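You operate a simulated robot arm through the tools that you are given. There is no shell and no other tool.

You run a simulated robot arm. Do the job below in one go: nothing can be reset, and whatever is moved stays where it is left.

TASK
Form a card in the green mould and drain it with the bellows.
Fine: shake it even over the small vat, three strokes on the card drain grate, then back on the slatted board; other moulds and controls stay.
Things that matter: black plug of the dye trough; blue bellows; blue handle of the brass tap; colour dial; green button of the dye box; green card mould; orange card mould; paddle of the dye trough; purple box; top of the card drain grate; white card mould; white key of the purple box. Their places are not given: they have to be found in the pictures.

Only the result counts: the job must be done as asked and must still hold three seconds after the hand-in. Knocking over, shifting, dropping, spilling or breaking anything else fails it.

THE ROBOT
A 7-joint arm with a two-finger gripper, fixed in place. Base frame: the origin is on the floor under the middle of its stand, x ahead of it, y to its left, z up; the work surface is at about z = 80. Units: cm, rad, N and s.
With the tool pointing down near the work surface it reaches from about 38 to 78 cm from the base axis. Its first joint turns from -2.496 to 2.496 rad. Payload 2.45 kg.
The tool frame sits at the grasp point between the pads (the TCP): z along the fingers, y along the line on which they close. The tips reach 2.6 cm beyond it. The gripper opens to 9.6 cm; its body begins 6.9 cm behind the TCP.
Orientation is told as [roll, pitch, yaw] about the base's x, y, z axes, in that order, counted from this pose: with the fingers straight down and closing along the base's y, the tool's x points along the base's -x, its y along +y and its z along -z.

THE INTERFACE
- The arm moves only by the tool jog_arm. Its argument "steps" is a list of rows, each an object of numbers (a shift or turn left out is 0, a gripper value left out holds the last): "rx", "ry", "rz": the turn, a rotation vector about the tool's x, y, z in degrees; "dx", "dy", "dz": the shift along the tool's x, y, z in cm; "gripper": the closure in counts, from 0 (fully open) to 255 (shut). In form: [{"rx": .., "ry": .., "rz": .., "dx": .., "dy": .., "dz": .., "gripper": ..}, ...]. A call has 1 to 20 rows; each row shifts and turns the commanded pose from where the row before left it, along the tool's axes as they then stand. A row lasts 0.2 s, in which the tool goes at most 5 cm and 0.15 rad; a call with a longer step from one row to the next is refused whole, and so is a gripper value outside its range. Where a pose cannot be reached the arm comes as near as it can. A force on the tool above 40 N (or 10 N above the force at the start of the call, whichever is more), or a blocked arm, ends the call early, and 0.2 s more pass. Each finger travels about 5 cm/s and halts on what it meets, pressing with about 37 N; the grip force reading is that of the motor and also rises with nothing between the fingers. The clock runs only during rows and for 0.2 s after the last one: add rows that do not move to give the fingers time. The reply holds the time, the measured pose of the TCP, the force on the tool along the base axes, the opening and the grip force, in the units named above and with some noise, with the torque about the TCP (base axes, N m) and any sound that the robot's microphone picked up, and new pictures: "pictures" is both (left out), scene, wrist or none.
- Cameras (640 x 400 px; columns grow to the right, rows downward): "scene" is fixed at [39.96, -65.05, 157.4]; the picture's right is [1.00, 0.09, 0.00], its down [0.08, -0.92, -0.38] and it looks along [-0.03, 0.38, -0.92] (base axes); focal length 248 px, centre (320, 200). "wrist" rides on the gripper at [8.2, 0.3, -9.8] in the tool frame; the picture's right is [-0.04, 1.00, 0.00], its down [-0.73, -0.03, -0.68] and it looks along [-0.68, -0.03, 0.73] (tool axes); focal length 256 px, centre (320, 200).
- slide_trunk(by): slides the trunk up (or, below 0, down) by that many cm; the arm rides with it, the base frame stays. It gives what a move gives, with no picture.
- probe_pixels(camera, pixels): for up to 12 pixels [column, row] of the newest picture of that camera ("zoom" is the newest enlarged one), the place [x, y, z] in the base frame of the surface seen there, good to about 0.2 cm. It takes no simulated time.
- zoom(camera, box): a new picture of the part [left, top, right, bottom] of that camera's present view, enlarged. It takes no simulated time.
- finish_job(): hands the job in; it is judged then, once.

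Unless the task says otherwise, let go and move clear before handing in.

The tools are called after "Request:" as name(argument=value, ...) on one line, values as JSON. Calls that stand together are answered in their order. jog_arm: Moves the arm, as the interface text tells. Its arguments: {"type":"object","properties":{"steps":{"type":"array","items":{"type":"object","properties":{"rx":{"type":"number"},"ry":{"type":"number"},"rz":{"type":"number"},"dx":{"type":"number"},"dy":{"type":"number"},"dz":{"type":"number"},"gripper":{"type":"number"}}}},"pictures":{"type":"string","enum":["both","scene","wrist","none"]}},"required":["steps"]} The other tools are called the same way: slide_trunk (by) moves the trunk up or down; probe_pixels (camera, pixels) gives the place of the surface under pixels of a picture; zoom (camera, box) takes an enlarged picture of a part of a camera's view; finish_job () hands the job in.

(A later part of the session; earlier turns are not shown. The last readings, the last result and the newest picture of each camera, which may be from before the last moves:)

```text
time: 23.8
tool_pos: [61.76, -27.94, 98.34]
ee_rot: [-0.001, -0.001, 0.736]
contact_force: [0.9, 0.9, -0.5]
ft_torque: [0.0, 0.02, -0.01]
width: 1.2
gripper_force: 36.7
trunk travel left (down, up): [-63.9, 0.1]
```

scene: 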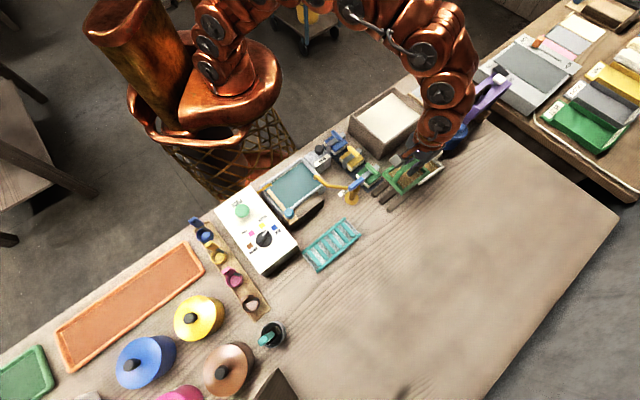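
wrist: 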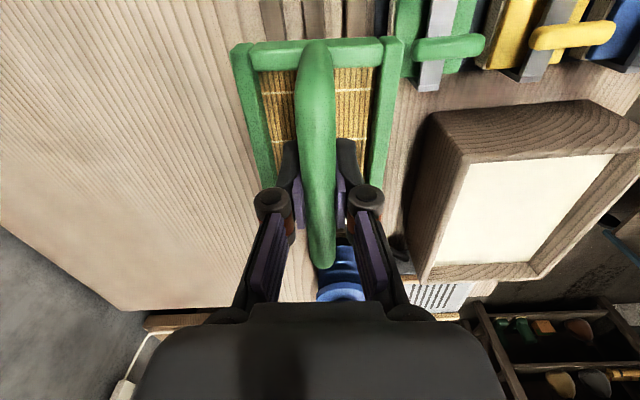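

The mould hangs level in the grip with its frame at about z 92–94. I'll check the white mould and the free slats, then carry on to the vat.

Request:
zoom(camera="scene", box=[360, 130, 460, 220])

Request:
jog_arm(steps=[{"dx": -0.7, "dy": 1.0}, {"dx": -1.2, "dy": 1.7}, {"dx": -1.6, "dy": 2.25}, {"dx": -1.6, "dy": 2.25}, {"dx": -1.6, "dy": 2.25}, {"dx": -1.6, "dy": 2.25}, {"dx": -1.6, "dy": 2.25}, {"dx": -1.6, "dy": 2.25}, {"dx": -1.6, "dy": 2.25}, {"dx": -1.3, "dy": 1.85}, {"dx": -0.8, "dy": 1.2}, {"dx": -0.4, "dy": 0.6}, {}], pictures="both")

```text
4.44 times, centred on (410, 175) of scene
```

zoom: 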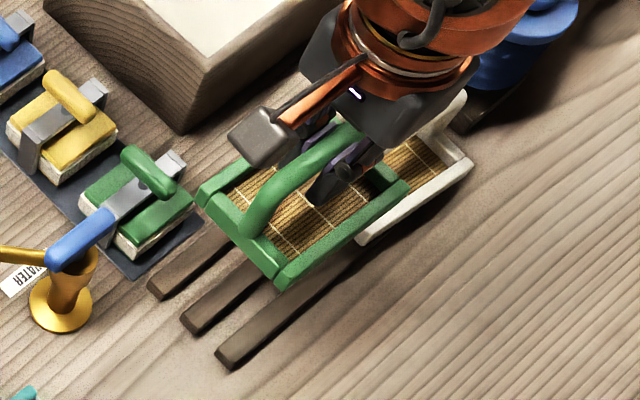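

```text
time: 26.6
tool_pos: [58.28, -1.06, 98.34]
ee_rot: [0.0, -0.001, 0.737]
contact_force: [-1.1, 0.0, -0.6]
ft_torque: [0.02, 0.01, -0.01]
width: 1.19
gripper_force: 36.6
trunk travel left (down, up): [-63.9, 0.1]
```

scene: 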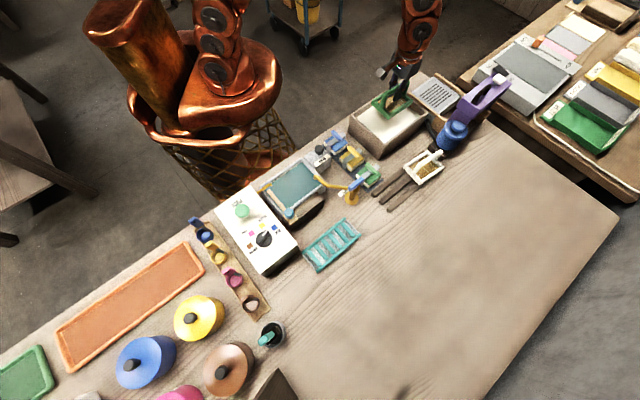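
wrist: 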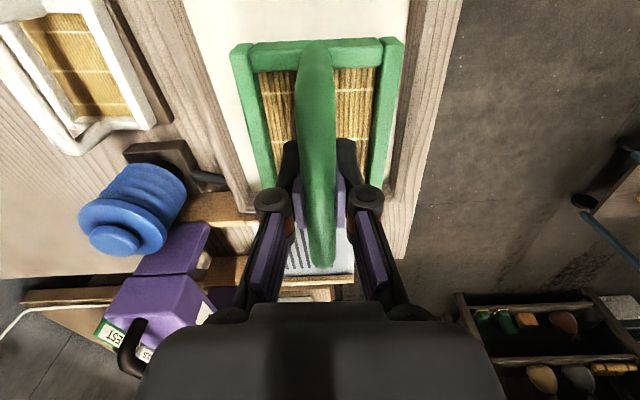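

The mould hangs over the pulp: the left rim runs near column 205–240, the right rim near 385–420. I'll probe both inner edges to centre the mould before dipping.

Request:
probe_pixels(camera="wrist", pixels=[[190, 20], [215, 110], [235, 170], [411, 20], [400, 120], [392, 170], [222, 60], [405, 60], [425, 100], [205, 120], [250, 190], [385, 185]])

Request:
zoom(camera="scene", box=[340, 70, 440, 165])

```text
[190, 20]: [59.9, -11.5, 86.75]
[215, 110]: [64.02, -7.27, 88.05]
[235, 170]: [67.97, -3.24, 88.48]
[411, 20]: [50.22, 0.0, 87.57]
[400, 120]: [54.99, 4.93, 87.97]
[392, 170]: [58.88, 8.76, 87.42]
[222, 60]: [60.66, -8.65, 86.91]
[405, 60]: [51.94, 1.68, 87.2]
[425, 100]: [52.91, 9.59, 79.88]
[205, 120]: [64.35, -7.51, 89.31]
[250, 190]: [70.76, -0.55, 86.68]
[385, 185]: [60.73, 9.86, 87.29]
```

```text
4.21 times, centred on (390, 118) of scene
```

zoom: 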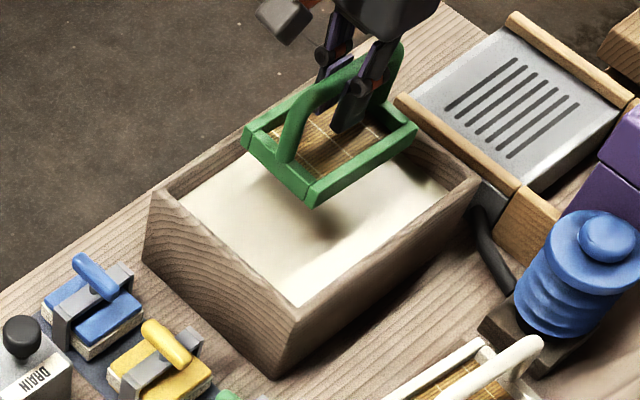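

The vat's inner walls lie at 45.4° yaw, half-widths about 7.5 and 9 cm, and the mould is 0.9 cm off toward the right wall. I'll correct that with a small shift and turn, then lower the mould level under the pulp (surface 86.8) until its mesh is about 2 cm deep.

Request:
jog_arm(steps=[{"dy": -0.5, "rz": -1.6}, {"dy": -0.4, "rz": -1.6}, {}, {"dz": 0.6}, {"dz": 0.9}, {"dz": 0.9}, {"dz": 0.9}, {"dz": 0.9}, {"dz": 0.9}, {"dz": 0.7}, {}], pictures="both")

```text
time: 29.0
tool_pos: [58.96, -1.83, 92.45]
ee_rot: [0.0, 0.0, 0.792]
contact_force: [-0.4, 0.0, 0.3]
ft_torque: [0.0, 0.02, 0.03]
width: 1.2
gripper_force: 37.3
trunk travel left (down, up): [-63.9, 0.1]
```

scene: 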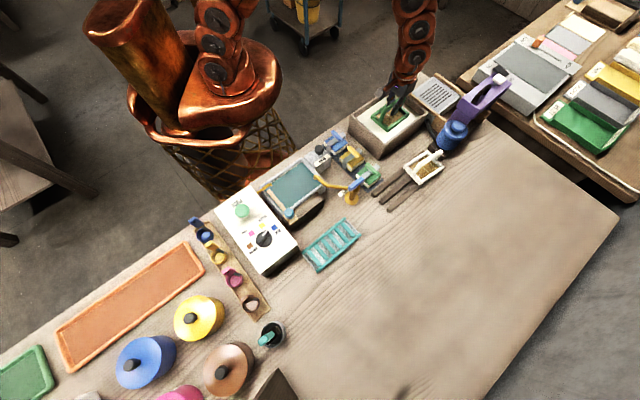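
wrist: 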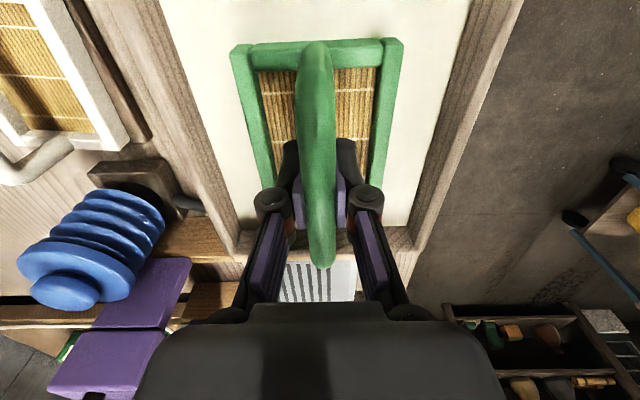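

The mould is centred between the rims and its underside is just at the pulp surface. I'll lower it about 2.8 cm more, hold, and watch the force.

Request:
jog_arm(steps=[{"dz": 0.5}, {"dz": 0.6}, {"dz": 0.6}, {"dz": 0.6}, {"dz": 0.4}, {"dz": 0.2}, {}, {}, {}, {}, {}], pictures="both")

```text
time: 31.4
tool_pos: [59.02, -1.8, 89.59]
ee_rot: [0.0, -0.002, 0.792]
contact_force: [-1.0, 0.2, -0.1]
ft_torque: [-0.03, -0.03, 0.02]
width: 1.22
gripper_force: 37.4
trunk travel left (down, up): [-63.9, 0.1]
```

scene: 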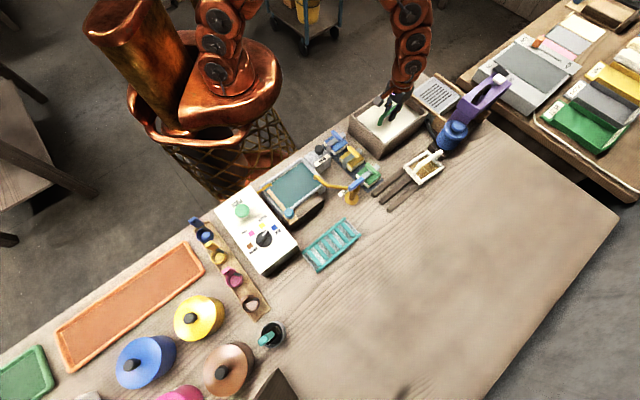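
wrist: 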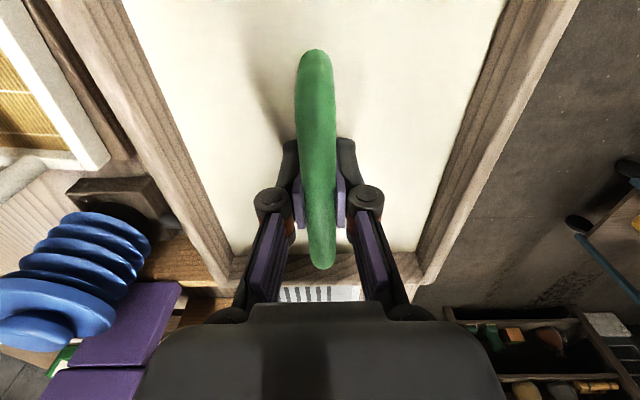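

The frame is fully under the pulp with only the handle showing. I'll raise it level and slowly until it is just clear of the surface, staying over the vat.

Request:
jog_arm(steps=[{"dz": -0.3}, {"dz": -0.4}, {"dz": -0.5}, {"dz": -0.5}, {"dz": -0.5}, {"dz": -0.5}, {"dz": -0.5}, {"dz": -0.5}, {"dz": -0.5}, {"dz": -0.4}, {"dz": -0.2}, {}], pictures="both")

Request:
zoom(camera="wrist", box=[200, 20, 440, 200])

```text
time: 34.0
tool_pos: [58.97, -1.83, 94.47]
ee_rot: [0.0, 0.001, 0.792]
contact_force: [0.9, -0.1, -0.7]
ft_torque: [0.0, 0.0, 0.04]
width: 1.23
gripper_force: 36.8
trunk travel left (down, up): [-63.9, 0.1]
```

scene: 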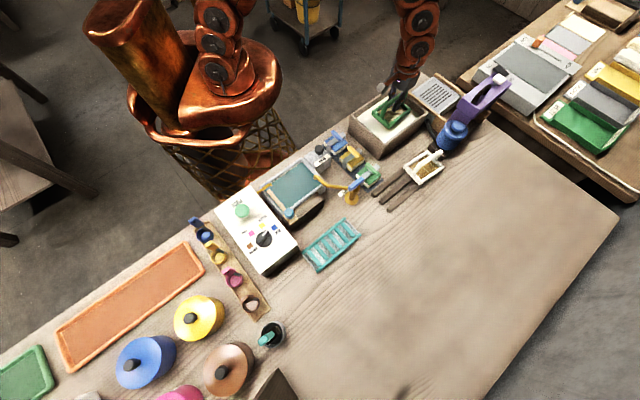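
wrist: 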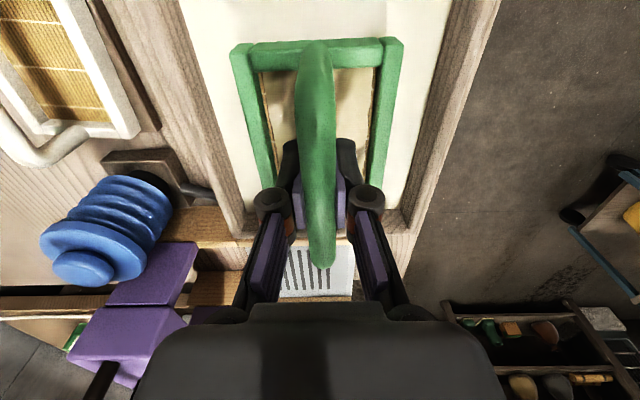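

```text
2.22 times, centred on (320, 110) of wrist
```

zoom: 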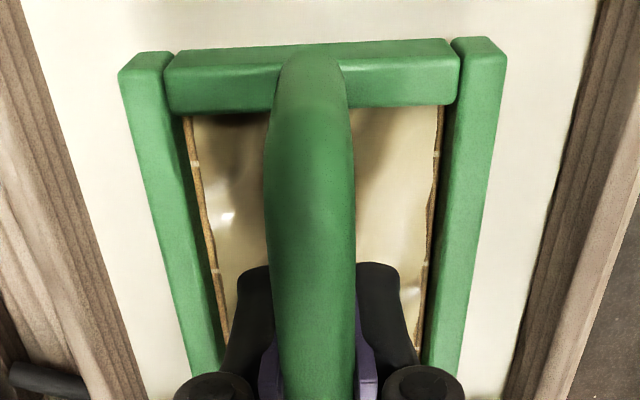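

A wet, wavy sheet now covers the mesh. I'll shake it gently side to side and along its length while it stays over the vat, with small level strokes.

Request:
jog_arm(steps=[{"dy": 0.8}, {"dy": -1.6}, {"dy": 1.6}, {"dy": -1.6}, {"dy": 1.6}, {"dy": -1.6}, {"dy": 1.6}, {"dy": -0.8}, {"dx": 0.8}, {"dx": -1.6}, {"dx": 1.6}, {"dx": -1.6}, {"dx": 1.6}, {"dx": -1.6}, {"dx": 1.6}, {"dx": -0.8}, {}, {}], pictures="both")

Request:
zoom(camera="wrist", box=[200, 20, 440, 200])

Request:
zoom(camera="scene", box=[350, 75, 430, 165])

```text
time: 37.8
tool_pos: [58.88, -1.73, 94.37]
ee_rot: [-0.001, 0.0, 0.793]
contact_force: [0.4, 0.3, -0.9]
ft_torque: [-0.01, -0.01, -0.02]
width: 1.21
gripper_force: 36.4
trunk travel left (down, up): [-63.9, 0.1]
```

scene: 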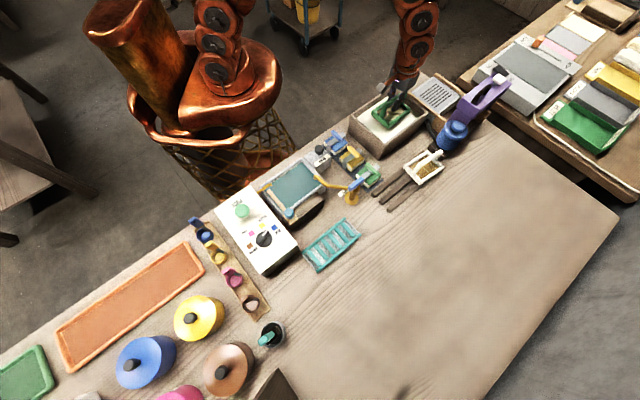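
wrist: 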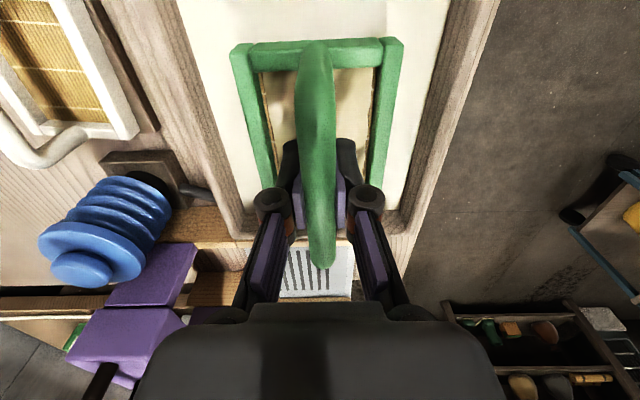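

```text
2.22 times, centred on (320, 110) of wrist
```

zoom: 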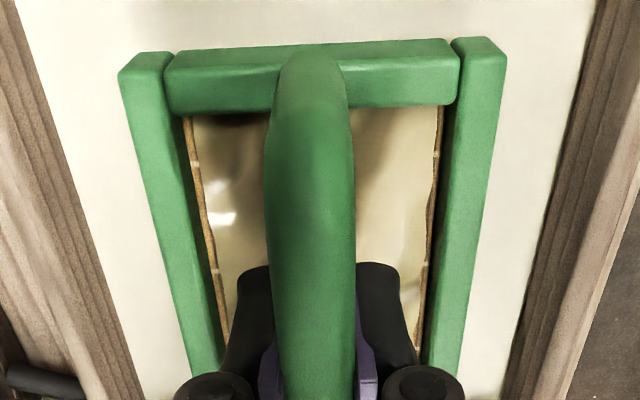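

```text
4.44 times, centred on (390, 120) of scene
```

zoom: 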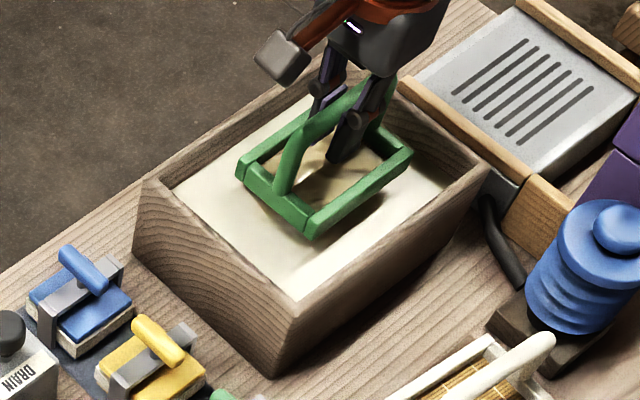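

The sheet's highlights at zoom (220,215) have changed only a little, so the strokes may have been too soft. I'll shake with somewhat longer, quicker strokes, still well inside the vat walls.

Request:
jog_arm(steps=[{"dy": 1.2}, {"dy": -2.4}, {"dy": 2.4}, {"dy": -2.4}, {"dy": 2.4}, {"dy": -2.4}, {"dy": 2.4}, {"dy": -2.4}, {"dy": 2.4}, {"dy": -1.2}, {}, {}], pictures="both")

Request:
zoom(camera="wrist", box=[200, 20, 440, 200])

Request:
zoom(camera="scene", box=[370, 80, 420, 140])

```text
time: 40.4
tool_pos: [58.99, -1.73, 94.35]
ee_rot: [0.0, 0.0, 0.791]
contact_force: [0.8, 0.5, -1.2]
ft_torque: [0.02, 0.0, 0.03]
width: 1.21
gripper_force: 37.5
trunk travel left (down, up): [-63.9, 0.1]
```

scene: 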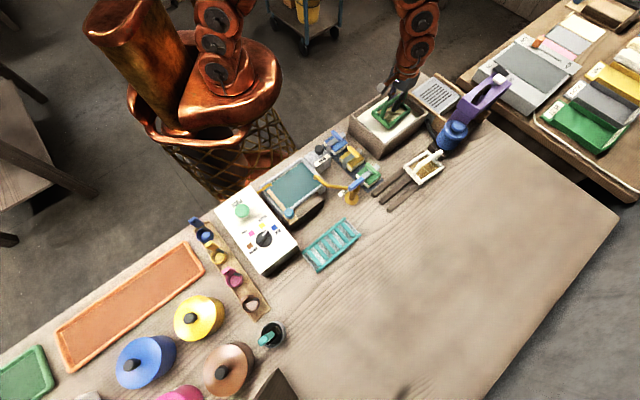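
wrist: 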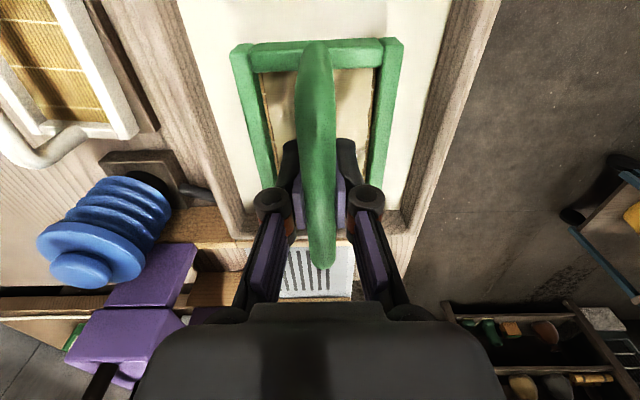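

```text
2.22 times, centred on (320, 110) of wrist
```

zoom: 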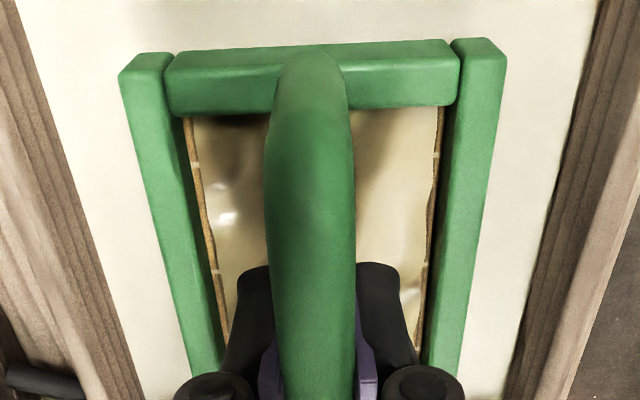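

```text
6.67 times, centred on (395, 110) of scene
```

zoom: 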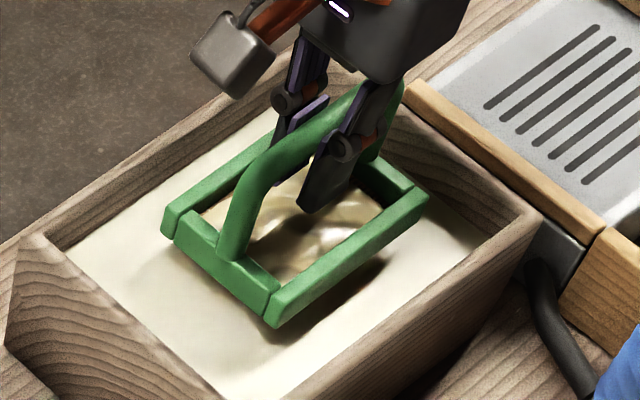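

The sheet still looks lumpy in the scene zoom at (310,235). I'll use stronger strokes of about ±1.9 cm across the pads' closing direction, where the grip is firmest.

Request:
jog_arm(steps=[{"dy": 1.9}, {"dy": -3.8}, {"dy": 3.8}, {"dy": -3.8}, {"dy": 3.8}, {"dy": -3.8}, {"dy": 3.8}, {"dy": -3.8}, {"dy": 3.8}, {"dy": -3.8}, {"dy": 3.8}, {"dy": -1.9}, {}, {}], pictures="both")

Request:
zoom(camera="wrist", box=[200, 20, 440, 200])

Request:
zoom(camera="scene", box=[370, 80, 420, 140])

```text
time: 43.4
tool_pos: [58.81, -1.84, 94.41]
ee_rot: [0.0, 0.001, 0.793]
contact_force: [-0.7, -0.6, -0.2]
ft_torque: [0.0, -0.01, 0.02]
width: 1.21
gripper_force: 37.2
trunk travel left (down, up): [-63.9, 0.1]
```

scene: 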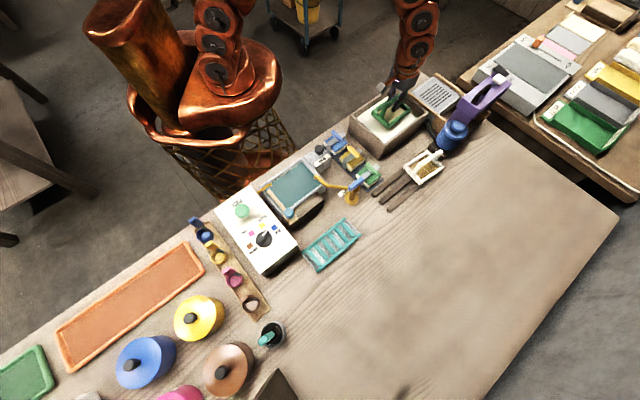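
wrist: 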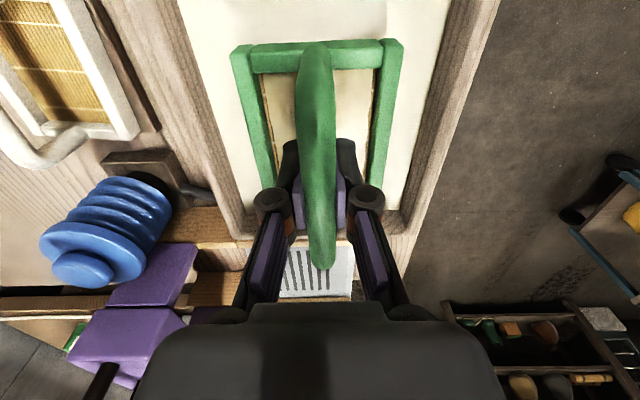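

```text
2.22 times, centred on (320, 110) of wrist
```

zoom: 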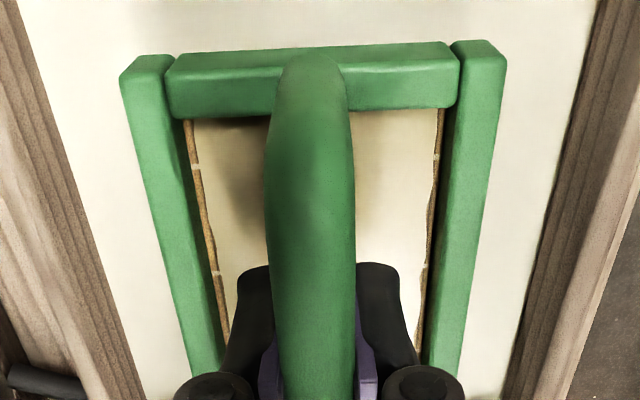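

```text
6.67 times, centred on (395, 110) of scene
```

zoom: 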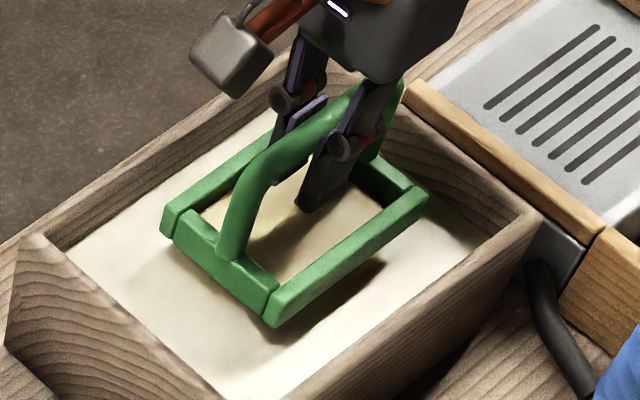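

The sheet is now smooth and even in both zooms, and the grip is unchanged at 1.21 cm. I'll let it drip over the vat for a few seconds and meanwhile probe the grate's slots and rails for exact placement.

Request:
jog_arm(steps=[{}, {}, {}, {}, {}, {}, {}, {}, {}, {}, {}, {}], pictures="both")

Request:
zoom(camera="scene", box=[405, 65, 475, 125])

Request:
zoom(camera="scene", box=[405, 65, 475, 125])

```text
time: 46.0
tool_pos: [58.81, -1.87, 94.49]
ee_rot: [0.0, 0.0, 0.793]
contact_force: [0.3, -0.2, -0.6]
ft_torque: [-0.01, -0.02, 0.0]
width: 1.2
gripper_force: 36.9
trunk travel left (down, up): [-63.9, 0.1]
```

scene: 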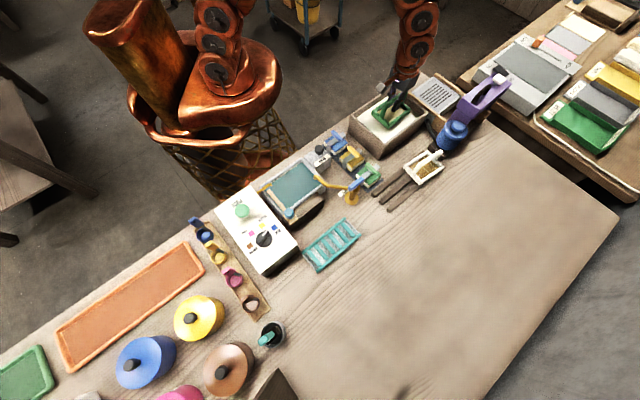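
wrist: 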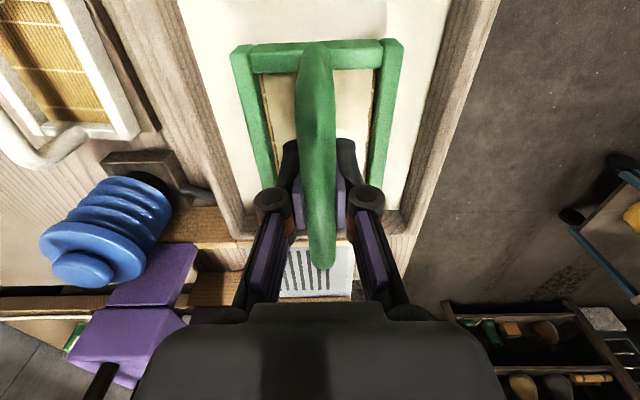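

```text
6.67 times, centred on (440, 95) of scene
```

zoom: 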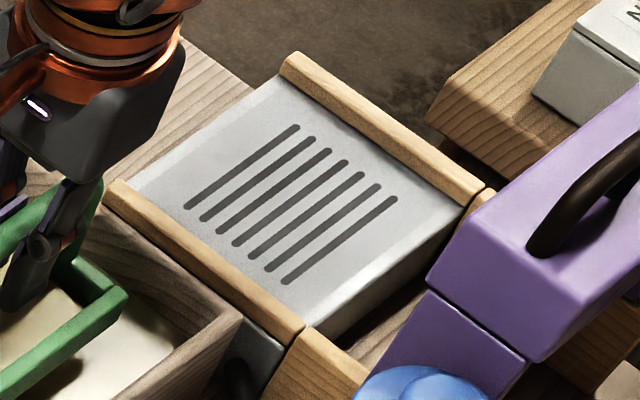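

```text
6.67 times, centred on (440, 95) of scene
```

zoom: 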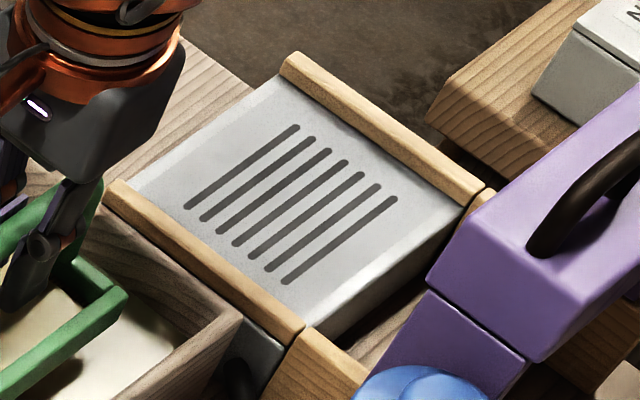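

Request:
probe_pixels(camera="zoom", pixels=[[188, 206], [295, 127], [288, 282], [394, 198], [240, 243], [345, 162], [132, 188], [308, 325], [282, 77], [462, 210], [118, 190], [300, 330]])

Request:
probe_pixels(camera="zoom", pixels=[[292, 60], [475, 190], [200, 255], [380, 130], [290, 203], [325, 355], [350, 340], [310, 345], [480, 205], [430, 275], [515, 330], [440, 235]])

```text
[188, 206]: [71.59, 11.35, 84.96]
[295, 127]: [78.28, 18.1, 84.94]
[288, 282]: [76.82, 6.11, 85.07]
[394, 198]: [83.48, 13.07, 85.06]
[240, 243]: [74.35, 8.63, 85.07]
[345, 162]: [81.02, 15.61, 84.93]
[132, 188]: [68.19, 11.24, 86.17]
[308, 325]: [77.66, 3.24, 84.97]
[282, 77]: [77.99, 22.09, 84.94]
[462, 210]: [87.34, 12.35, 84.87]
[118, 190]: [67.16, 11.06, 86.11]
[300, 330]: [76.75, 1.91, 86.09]
```

```text
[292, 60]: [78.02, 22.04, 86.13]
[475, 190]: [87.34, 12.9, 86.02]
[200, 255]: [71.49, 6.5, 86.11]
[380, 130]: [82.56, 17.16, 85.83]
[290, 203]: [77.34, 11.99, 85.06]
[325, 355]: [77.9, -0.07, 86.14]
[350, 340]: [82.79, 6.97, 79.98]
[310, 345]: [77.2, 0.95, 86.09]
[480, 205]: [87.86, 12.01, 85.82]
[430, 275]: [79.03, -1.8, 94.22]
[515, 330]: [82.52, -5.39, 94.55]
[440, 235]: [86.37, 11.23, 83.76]
```

The grate's slots run at 46° and are centred near (77.6, 12.3), with 13.5 cm between the rails and the plate at z=85.0. I'll raise the mould over the vat rim and carry it gently most of the way to the grate.

Request:
jog_arm(steps=[{"dz": -0.4}, {"dz": -0.8}, {"dz": -0.9}, {"dz": -0.6}, {"dz": -0.3}, {}, {"dx": -0.8, "dy": -0.1}, {"dx": -1.5, "dy": -0.2}, {"dx": -2, "dy": -0.3}, {"dx": -2, "dy": -0.3}, {"dx": -2, "dy": -0.3}, {"dx": -2, "dy": -0.3}, {"dx": -2, "dy": -0.3}, {"dx": -1.5, "dy": -0.2}, {"dx": -0.8, "dy": -0.1}, {"dx": -0.4, "dy": -0.1}, {}], pictures="both")

```text
time: 49.6
tool_pos: [71.08, 7.32, 97.38]
ee_rot: [0.0, 0.002, 0.791]
contact_force: [-0.2, -0.2, -0.7]
ft_torque: [0.02, 0.01, -0.02]
width: 1.2
gripper_force: 37.3
trunk travel left (down, up): [-63.9, 0.1]
```

scene: 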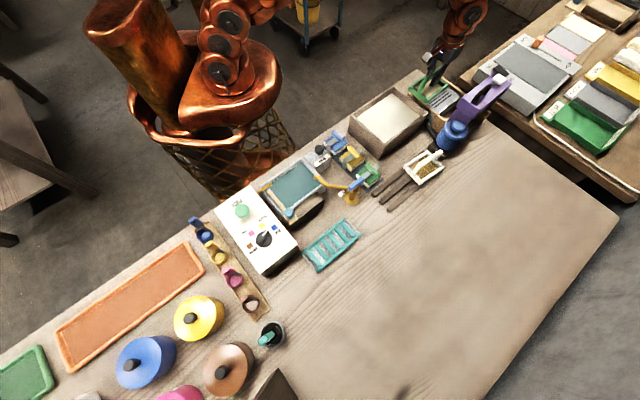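
wrist: 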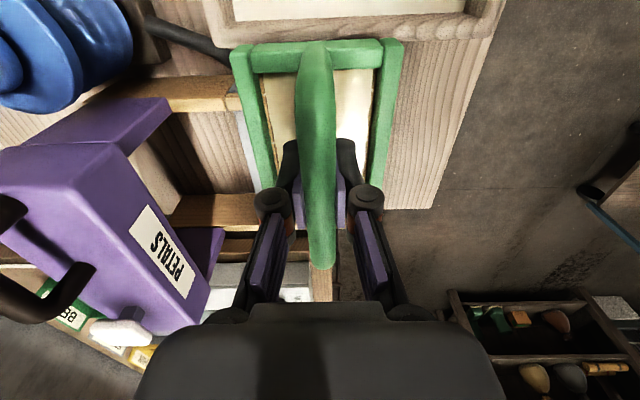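

Everything is steady and the grate plate is just ahead beneath the mould. I'll move the last 8 cm and begin lowering once the mould has cleared the vat rim.

Request:
jog_arm(steps=[{"dx": -0.7, "dy": -0.1}, {"dx": -1.3, "dy": -0.2}, {"dx": -1.6, "dy": -0.2}, {"dx": -1.6, "dy": -0.2, "dz": 0.4}, {"dx": -1.4, "dy": -0.2, "dz": 0.6, "rz": -0.6}, {"dx": -1.0, "dy": -0.2, "dz": 0.6}, {"dx": -0.6, "dz": 0.6}, {"dz": 0.5}, {}], pictures="both")

```text
time: 51.6
tool_pos: [77.65, 12.22, 94.54]
ee_rot: [0.0, 0.001, 0.803]
contact_force: [-0.5, 0.7, -1.8]
ft_torque: [-0.01, 0.02, -0.01]
width: 1.22
gripper_force: 36.3
trunk travel left (down, up): [-63.9, 0.1]
```

scene: 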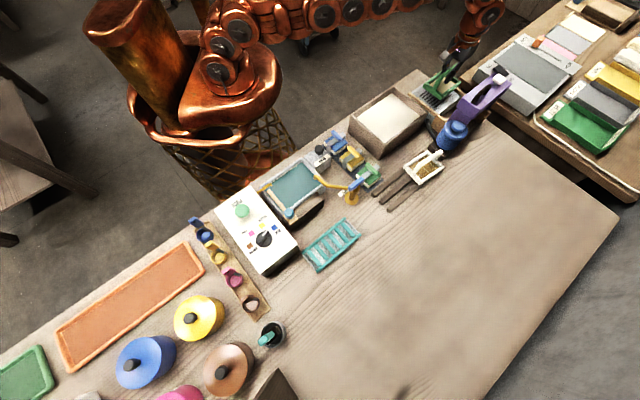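
wrist: 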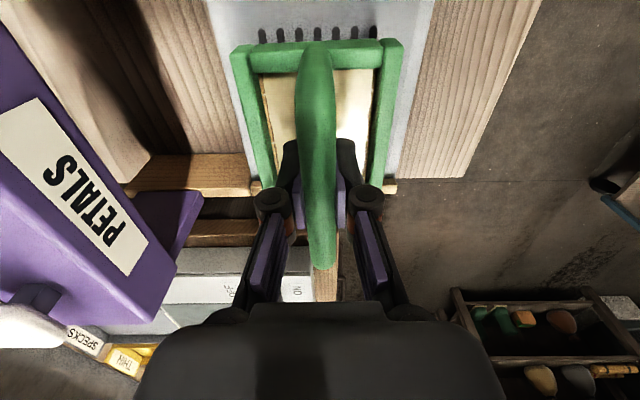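

The mould is centred over the slots (slot tips peek out at columns 262–370). I'll lower it onto the plate, slowing near contact.

Request:
jog_arm(steps=[{"dz": 0.5}, {"dz": 0.7}, {"dz": 0.7}, {"dz": 0.6}, {"dz": 0.4}, {"dz": 0.3}, {"dz": 0.15}, {}], pictures="both")

```text
time: 53.4
tool_pos: [77.64, 12.48, 91.31]
ee_rot: [-0.001, 0.001, 0.804]
contact_force: [-0.2, 0.5, -0.7]
ft_torque: [0.01, -0.01, 0.01]
width: 1.21
gripper_force: 37.1
trunk travel left (down, up): [-63.9, 0.1]
```

scene: 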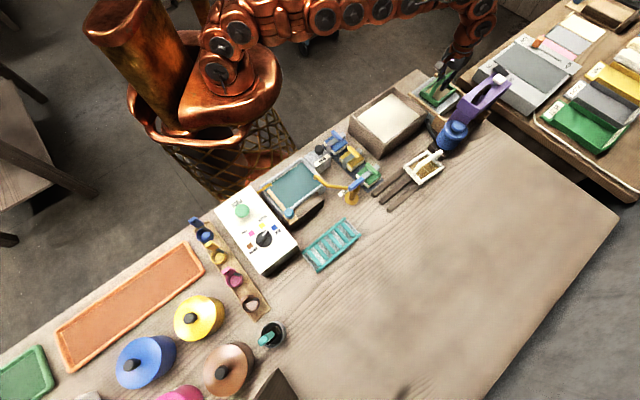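
wrist: 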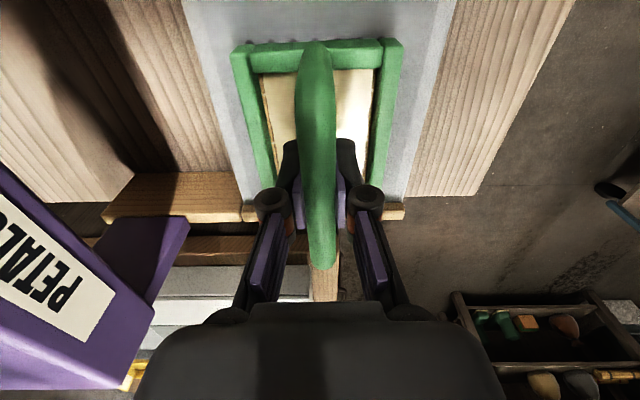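

The mould is about 0.4 cm above the plate, centred on it. I'll lower in 0.1 cm steps until the force shows contact.

Request:
jog_arm(steps=[{"dz": 0.15}, {"dz": 0.1}, {"dz": 0.1}, {}], pictures="none")

```text
time: 54.4
tool_pos: [77.59, 12.33, 90.99]
ee_rot: [0.0, 0.0, 0.801]
contact_force: [0.0, 0.0, -0.7]
ft_torque: [0.0, 0.0, 0.02]
width: 1.23
gripper_force: 37.4
trunk travel left (down, up): [-63.9, 0.1]
```

Request:
jog_arm(steps=[{"dz": 0.1}, {"dz": 0.1}, {}], pictures="wrist")

```text
time: 55.2
tool_pos: [77.55, 12.41, 90.97]
ee_rot: [-0.001, -0.001, 0.803]
contact_force: [-0.3, -2.7, 9.4]
ft_torque: [-0.27, 0.27, 0.03]
width: 1.23
gripper_force: 37.3
trunk travel left (down, up): [-63.9, 0.1]
```

wrist: 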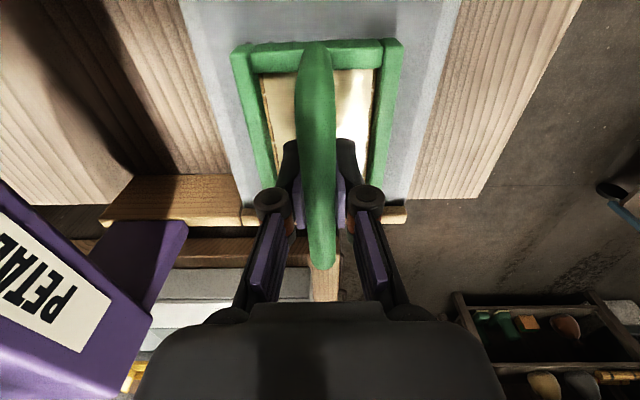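

The force jumped to 9.4 N, so the mould is resting on the plate. I'll relieve the pressure slightly, then open the fingers and rise straight up.

Request:
jog_arm(steps=[{"dz": -0.12}, {}, {"gripper": 220}, {"gripper": 180}, {"gripper": 140}, {}, {}, {}], pictures="wrist")

```text
time: 57.0
tool_pos: [77.52, 12.4, 90.94]
ee_rot: [0.002, 0.0, 0.802]
contact_force: [-0.8, 0.8, -0.5]
ft_torque: [-0.01, -0.01, 0.02]
width: 4.35
gripper_force: 0.1
trunk travel left (down, up): [-63.9, 0.1]
```

wrist: 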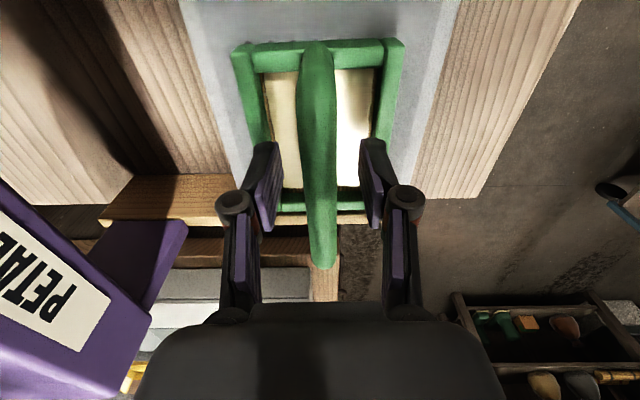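

Released at 4.35 cm width and the mould did not move. I'll rise to about z 98 and then look at the grate with the mould on it.

Request:
jog_arm(steps=[{"dz": -1}, {"dz": -1.5}, {"dz": -2}, {"dz": -2}, {"dz": -0.8}, {"dx": 2}, {"dx": 4}, {"dx": 4}, {"dx": 3}, {}], pictures="both")

Request:
zoom(camera="scene", box=[400, 60, 500, 160])

```text
time: 59.2
tool_pos: [68.55, 3.15, 98.17]
ee_rot: [0.002, 0.0, 0.803]
contact_force: [0.4, 0.5, -0.2]
ft_torque: [-0.03, -0.02, -0.01]
width: 4.33
gripper_force: 0.2
trunk travel left (down, up): [-63.9, 0.1]
```

scene: 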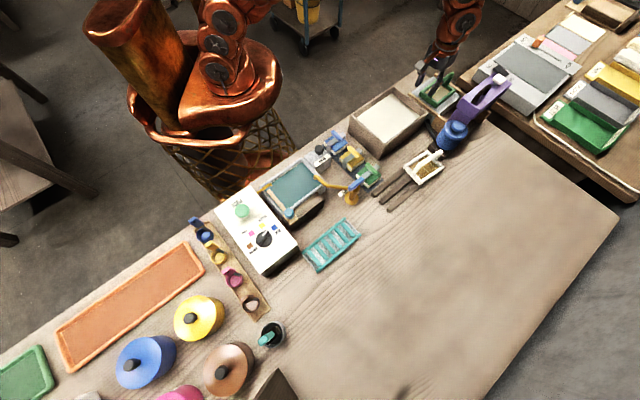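
wrist: 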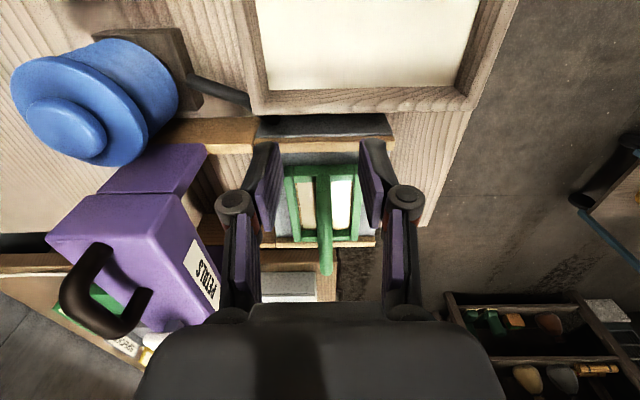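

```text
4.00 times, centred on (450, 110) of scene
```

zoom: 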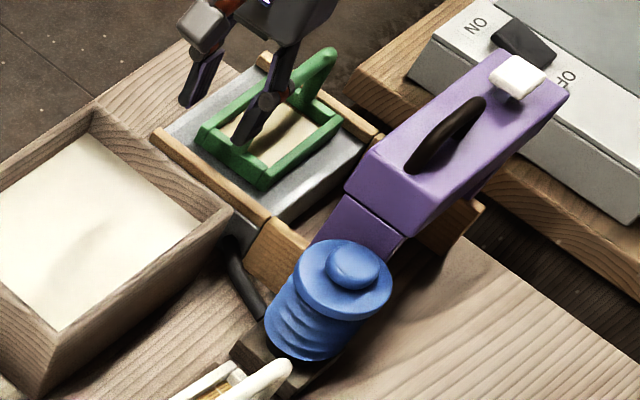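

The mould sits square between the rails on the grate, seen at zoom (270,130). Now I'll close the fingers, tilt them 15° outward for reach and clearance from the purple box, and hover over the bellows knob.

Request:
jog_arm(steps=[{"gripper": 255}, {"ry": -7.5}, {"ry": -7.5}, {}, {"dx": 0.47, "dy": -4.08, "dz": -0.38}, {"dx": 0.47, "dy": -4.08, "dz": -0.38}, {"dx": 0.47, "dy": -4.08, "dz": -0.38}, {"dx": 0.47, "dy": -4.08, "dz": -0.38}, {}], pictures="both")

```text
time: 61.2
tool_pos: [78.84, -9.95, 99.21]
ee_rot: [0.0, -0.261, 0.802]
contact_force: [-0.2, -0.4, 0.2]
ft_torque: [0.0, 0.0, 0.0]
width: 0.0
gripper_force: 28.4
trunk travel left (down, up): [-63.9, 0.1]
```

scene: 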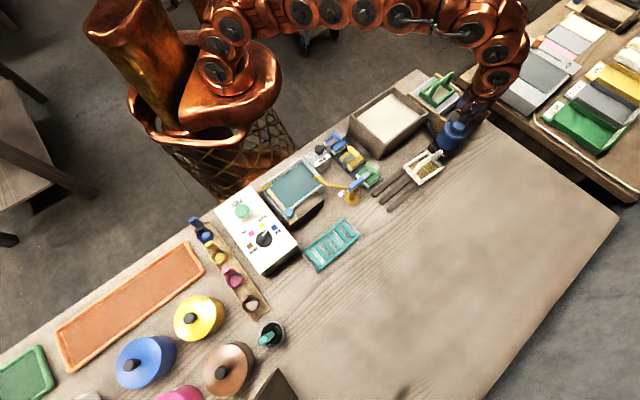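
wrist: 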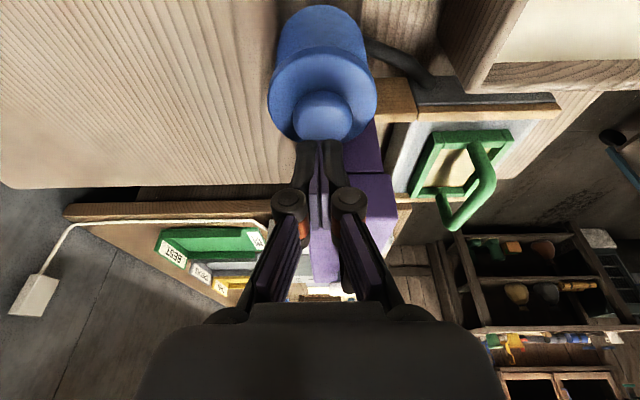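

The fingertips are just above the knob at (320,145), about 3 cm higher, and clear of the purple box. I'll descend to near contact and read the force.

Request:
jog_arm(steps=[{"dx": 0.26, "dz": 0.97}, {"dx": 0.26, "dz": 0.97}, {"dx": 0.18, "dz": 0.68}, {}], pictures="wrist")

```text
time: 62.2
tool_pos: [78.74, -9.93, 96.36]
ee_rot: [0.001, -0.262, 0.802]
contact_force: [0.4, 0.0, 0.9]
ft_torque: [0.0, -0.03, 0.02]
width: 0.04
gripper_force: 28.2
trunk travel left (down, up): [-63.9, 0.1]
```

wrist: 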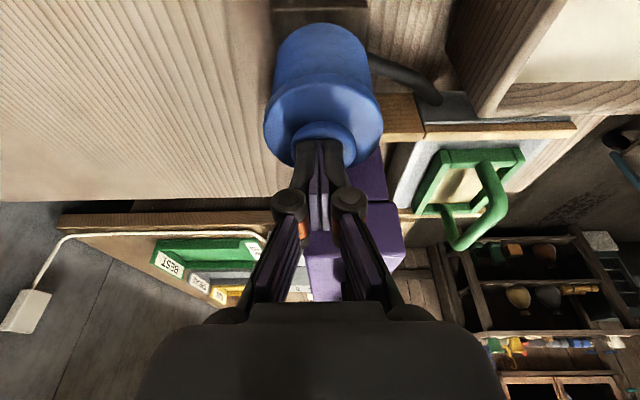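

The tips are about 0.35 cm above the knob and centred. I'll press down about 2.4 cm slowly and read the force.

Request:
jog_arm(steps=[{"dx": 0.13, "dz": 0.48}, {"dx": 0.13, "dz": 0.48}, {"dx": 0.13, "dz": 0.48}, {"dx": 0.13, "dz": 0.48}, {"dx": 0.13, "dz": 0.48}, {}], pictures="both")

```text
time: 63.6
tool_pos: [78.81, -9.9, 94.34]
ee_rot: [-0.007, -0.266, 0.804]
contact_force: [1.4, -0.4, 36.5]
ft_torque: [-0.04, 0.13, -0.15]
width: 0.63
gripper_force: 28.8
trunk travel left (down, up): [-63.9, 0.1]
heard: click
```

scene: 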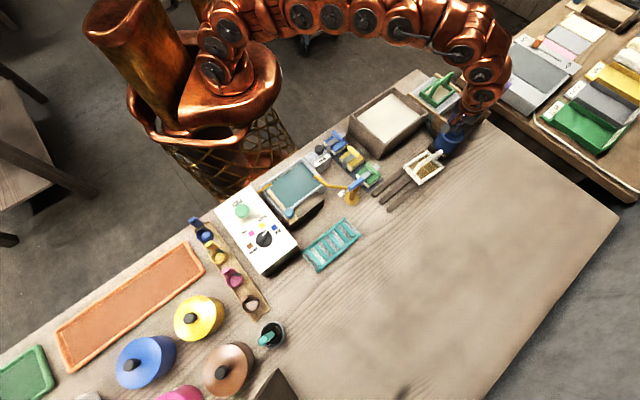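
wrist: 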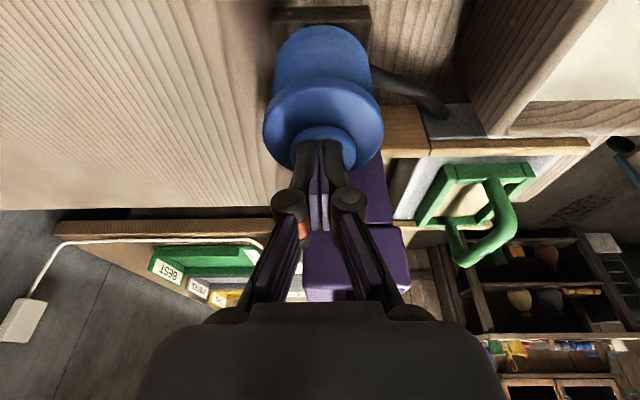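

I heard a click at 36 N with the knob pressed about 1.7 cm, so that should be stroke one. I'll release fully and let the bellows refill.

Request:
jog_arm(steps=[{"dx": -0.13, "dz": -0.48}, {"dx": -0.2, "dz": -0.72}, {"dx": -0.2, "dz": -0.72}, {"dx": -0.2, "dz": -0.72}, {}, {}, {}], pictures="both")

Request:
zoom(camera="scene", box=[400, 60, 500, 160])

```text
time: 65.2
tool_pos: [78.8, -9.96, 96.71]
ee_rot: [0.0, -0.261, 0.803]
contact_force: [0.2, 0.2, -0.6]
ft_torque: [-0.01, -0.02, 0.03]
width: 0.01
gripper_force: 28.5
trunk travel left (down, up): [-63.9, 0.1]
```

scene: 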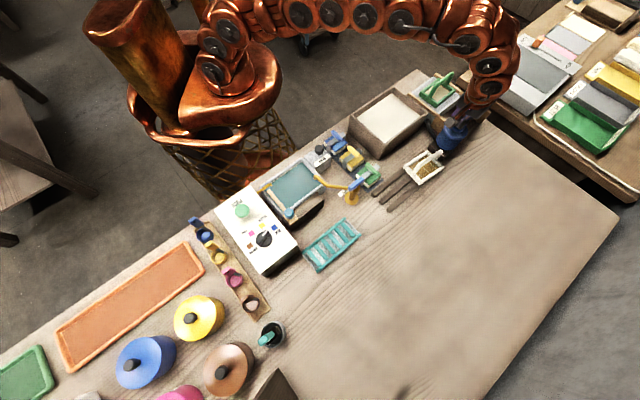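
wrist: 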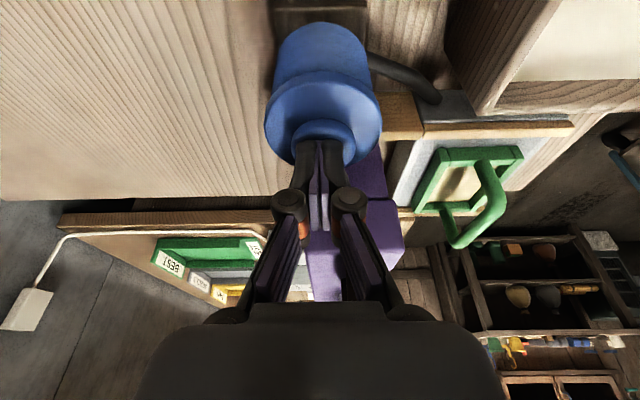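

```text
4.00 times, centred on (450, 110) of scene
```

zoom: 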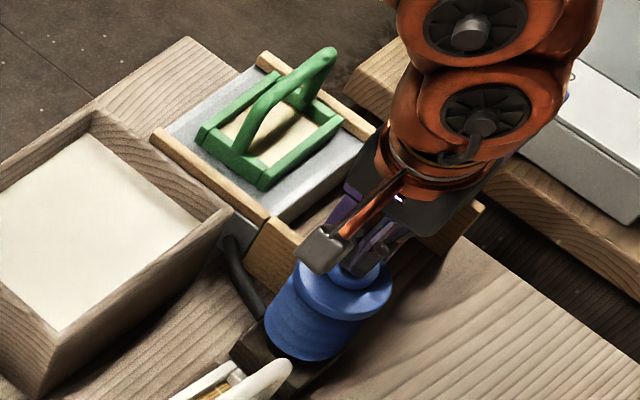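

The knob is free again (force near zero). I'll probe the bellows disc to confirm it sprang back to its full height before the second stroke.

Request:
probe_pixels(camera="wrist", pixels=[[322, 85], [285, 110], [365, 105], [322, 128], [305, 135], [345, 138]])

Request:
zoom(camera="wrist", box=[230, 0, 560, 200])

```text
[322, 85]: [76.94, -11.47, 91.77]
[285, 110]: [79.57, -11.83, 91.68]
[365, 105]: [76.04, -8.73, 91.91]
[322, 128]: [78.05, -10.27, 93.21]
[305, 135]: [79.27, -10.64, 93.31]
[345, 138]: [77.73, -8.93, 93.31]
```

```text
1.94 times, centred on (395, 100) of wrist
```

zoom: 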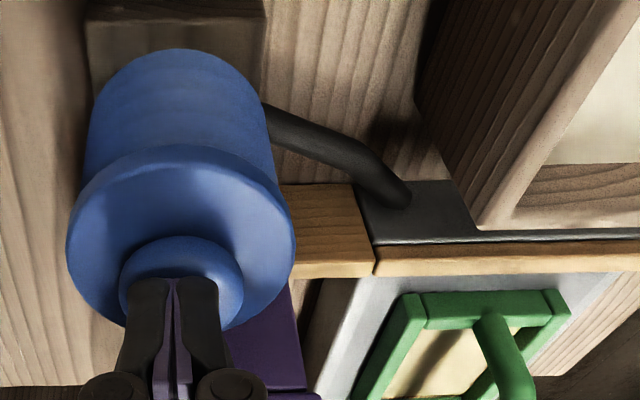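

The bellows is back at full height (disc at z≈91.8). I'll press again for the second stroke with the same depth.

Request:
jog_arm(steps=[{"dx": 0.15, "dz": 0.55}, {"dx": 0.15, "dz": 0.55}, {"dx": 0.15, "dz": 0.55}, {"dx": 0.15, "dz": 0.55}, {"dx": 0.14, "dz": 0.52}, {}], pictures="scene")

```text
time: 66.6
tool_pos: [78.71, -9.91, 94.32]
ee_rot: [-0.007, -0.267, 0.803]
contact_force: [-3.7, -4.4, 38.0]
ft_torque: [-0.15, 0.22, -0.08]
width: 0.59
gripper_force: 28.7
trunk travel left (down, up): [-63.9, 0.1]
heard: click
```

scene: 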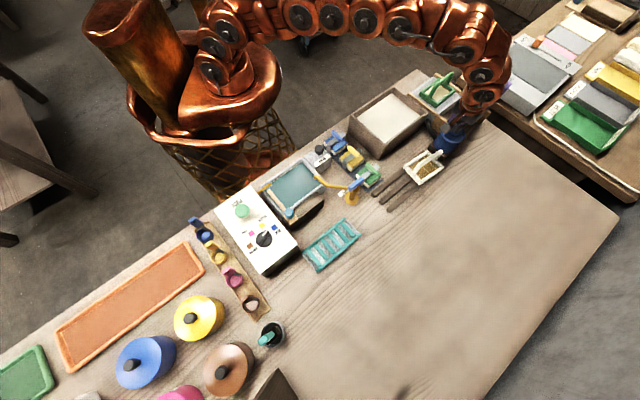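

A second click came at 38 N. I'll release fully again and wait for the bellows to refill.

Request:
jog_arm(steps=[{"dx": -0.13, "dz": -0.48}, {"dx": -0.2, "dz": -0.72}, {"dx": -0.2, "dz": -0.72}, {"dx": -0.2, "dz": -0.72}, {}, {}, {}], pictures="wrist")

Request:
probe_pixels(camera="wrist", pixels=[[322, 85], [285, 110], [365, 105], [322, 128], [305, 135], [345, 138]])

Request:
zoom(camera="wrist", box=[380, 110, 560, 270])

```text
time: 68.2
tool_pos: [78.77, -9.96, 96.68]
ee_rot: [0.0, -0.261, 0.804]
contact_force: [0.3, 0.3, 0.6]
ft_torque: [0.0, 0.01, 0.01]
width: 0.0
gripper_force: 27.9
trunk travel left (down, up): [-63.9, 0.1]
```

wrist: 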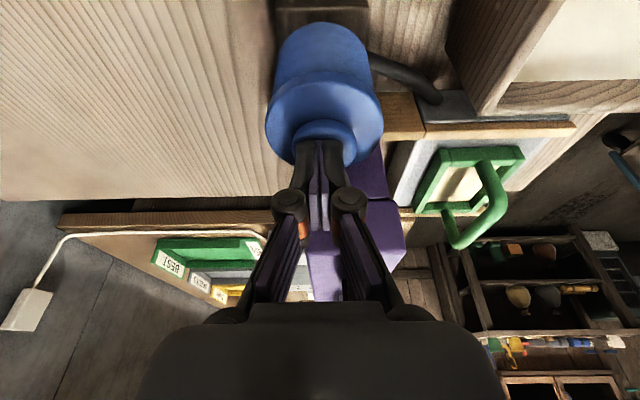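

```text
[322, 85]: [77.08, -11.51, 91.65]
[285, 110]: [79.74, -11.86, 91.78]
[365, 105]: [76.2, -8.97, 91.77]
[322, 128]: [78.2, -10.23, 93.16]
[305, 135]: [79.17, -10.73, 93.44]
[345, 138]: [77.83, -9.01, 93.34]
```

```text
2.50 times, centred on (470, 190) of wrist
```

zoom: 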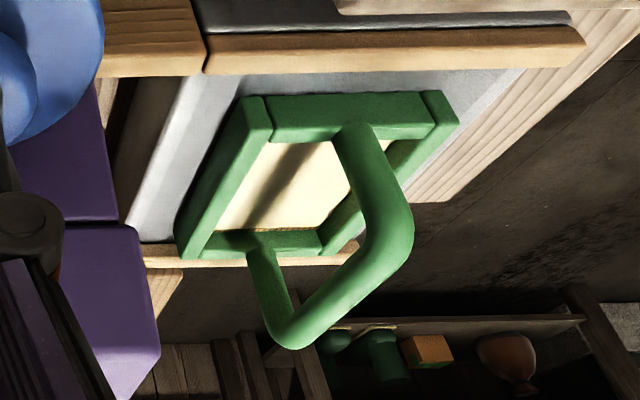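

The bellows is fully up again and the mould has not moved. Now I'll press the third and last stroke.

Request:
jog_arm(steps=[{"dx": 0.15, "dz": 0.55}, {"dx": 0.15, "dz": 0.55}, {"dx": 0.15, "dz": 0.55}, {"dx": 0.15, "dz": 0.55}, {"dx": 0.13, "dz": 0.49}, {}], pictures="scene")

```text
time: 69.6
tool_pos: [78.85, -9.98, 94.39]
ee_rot: [-0.007, -0.267, 0.803]
contact_force: [-4.3, -2.3, 38.9]
ft_torque: [-0.05, 0.32, -0.26]
width: 0.6
gripper_force: 28.7
trunk travel left (down, up): [-63.9, 0.1]
heard: click
```

scene: 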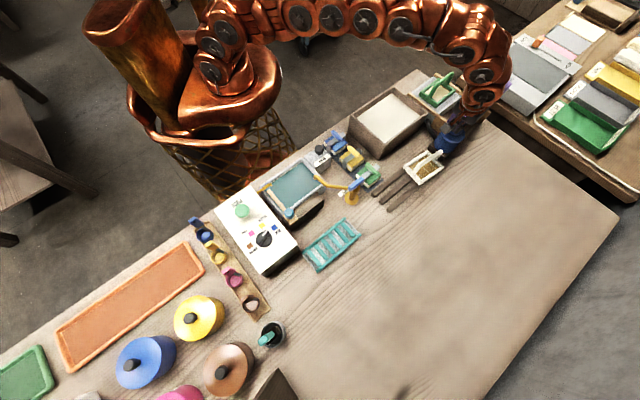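

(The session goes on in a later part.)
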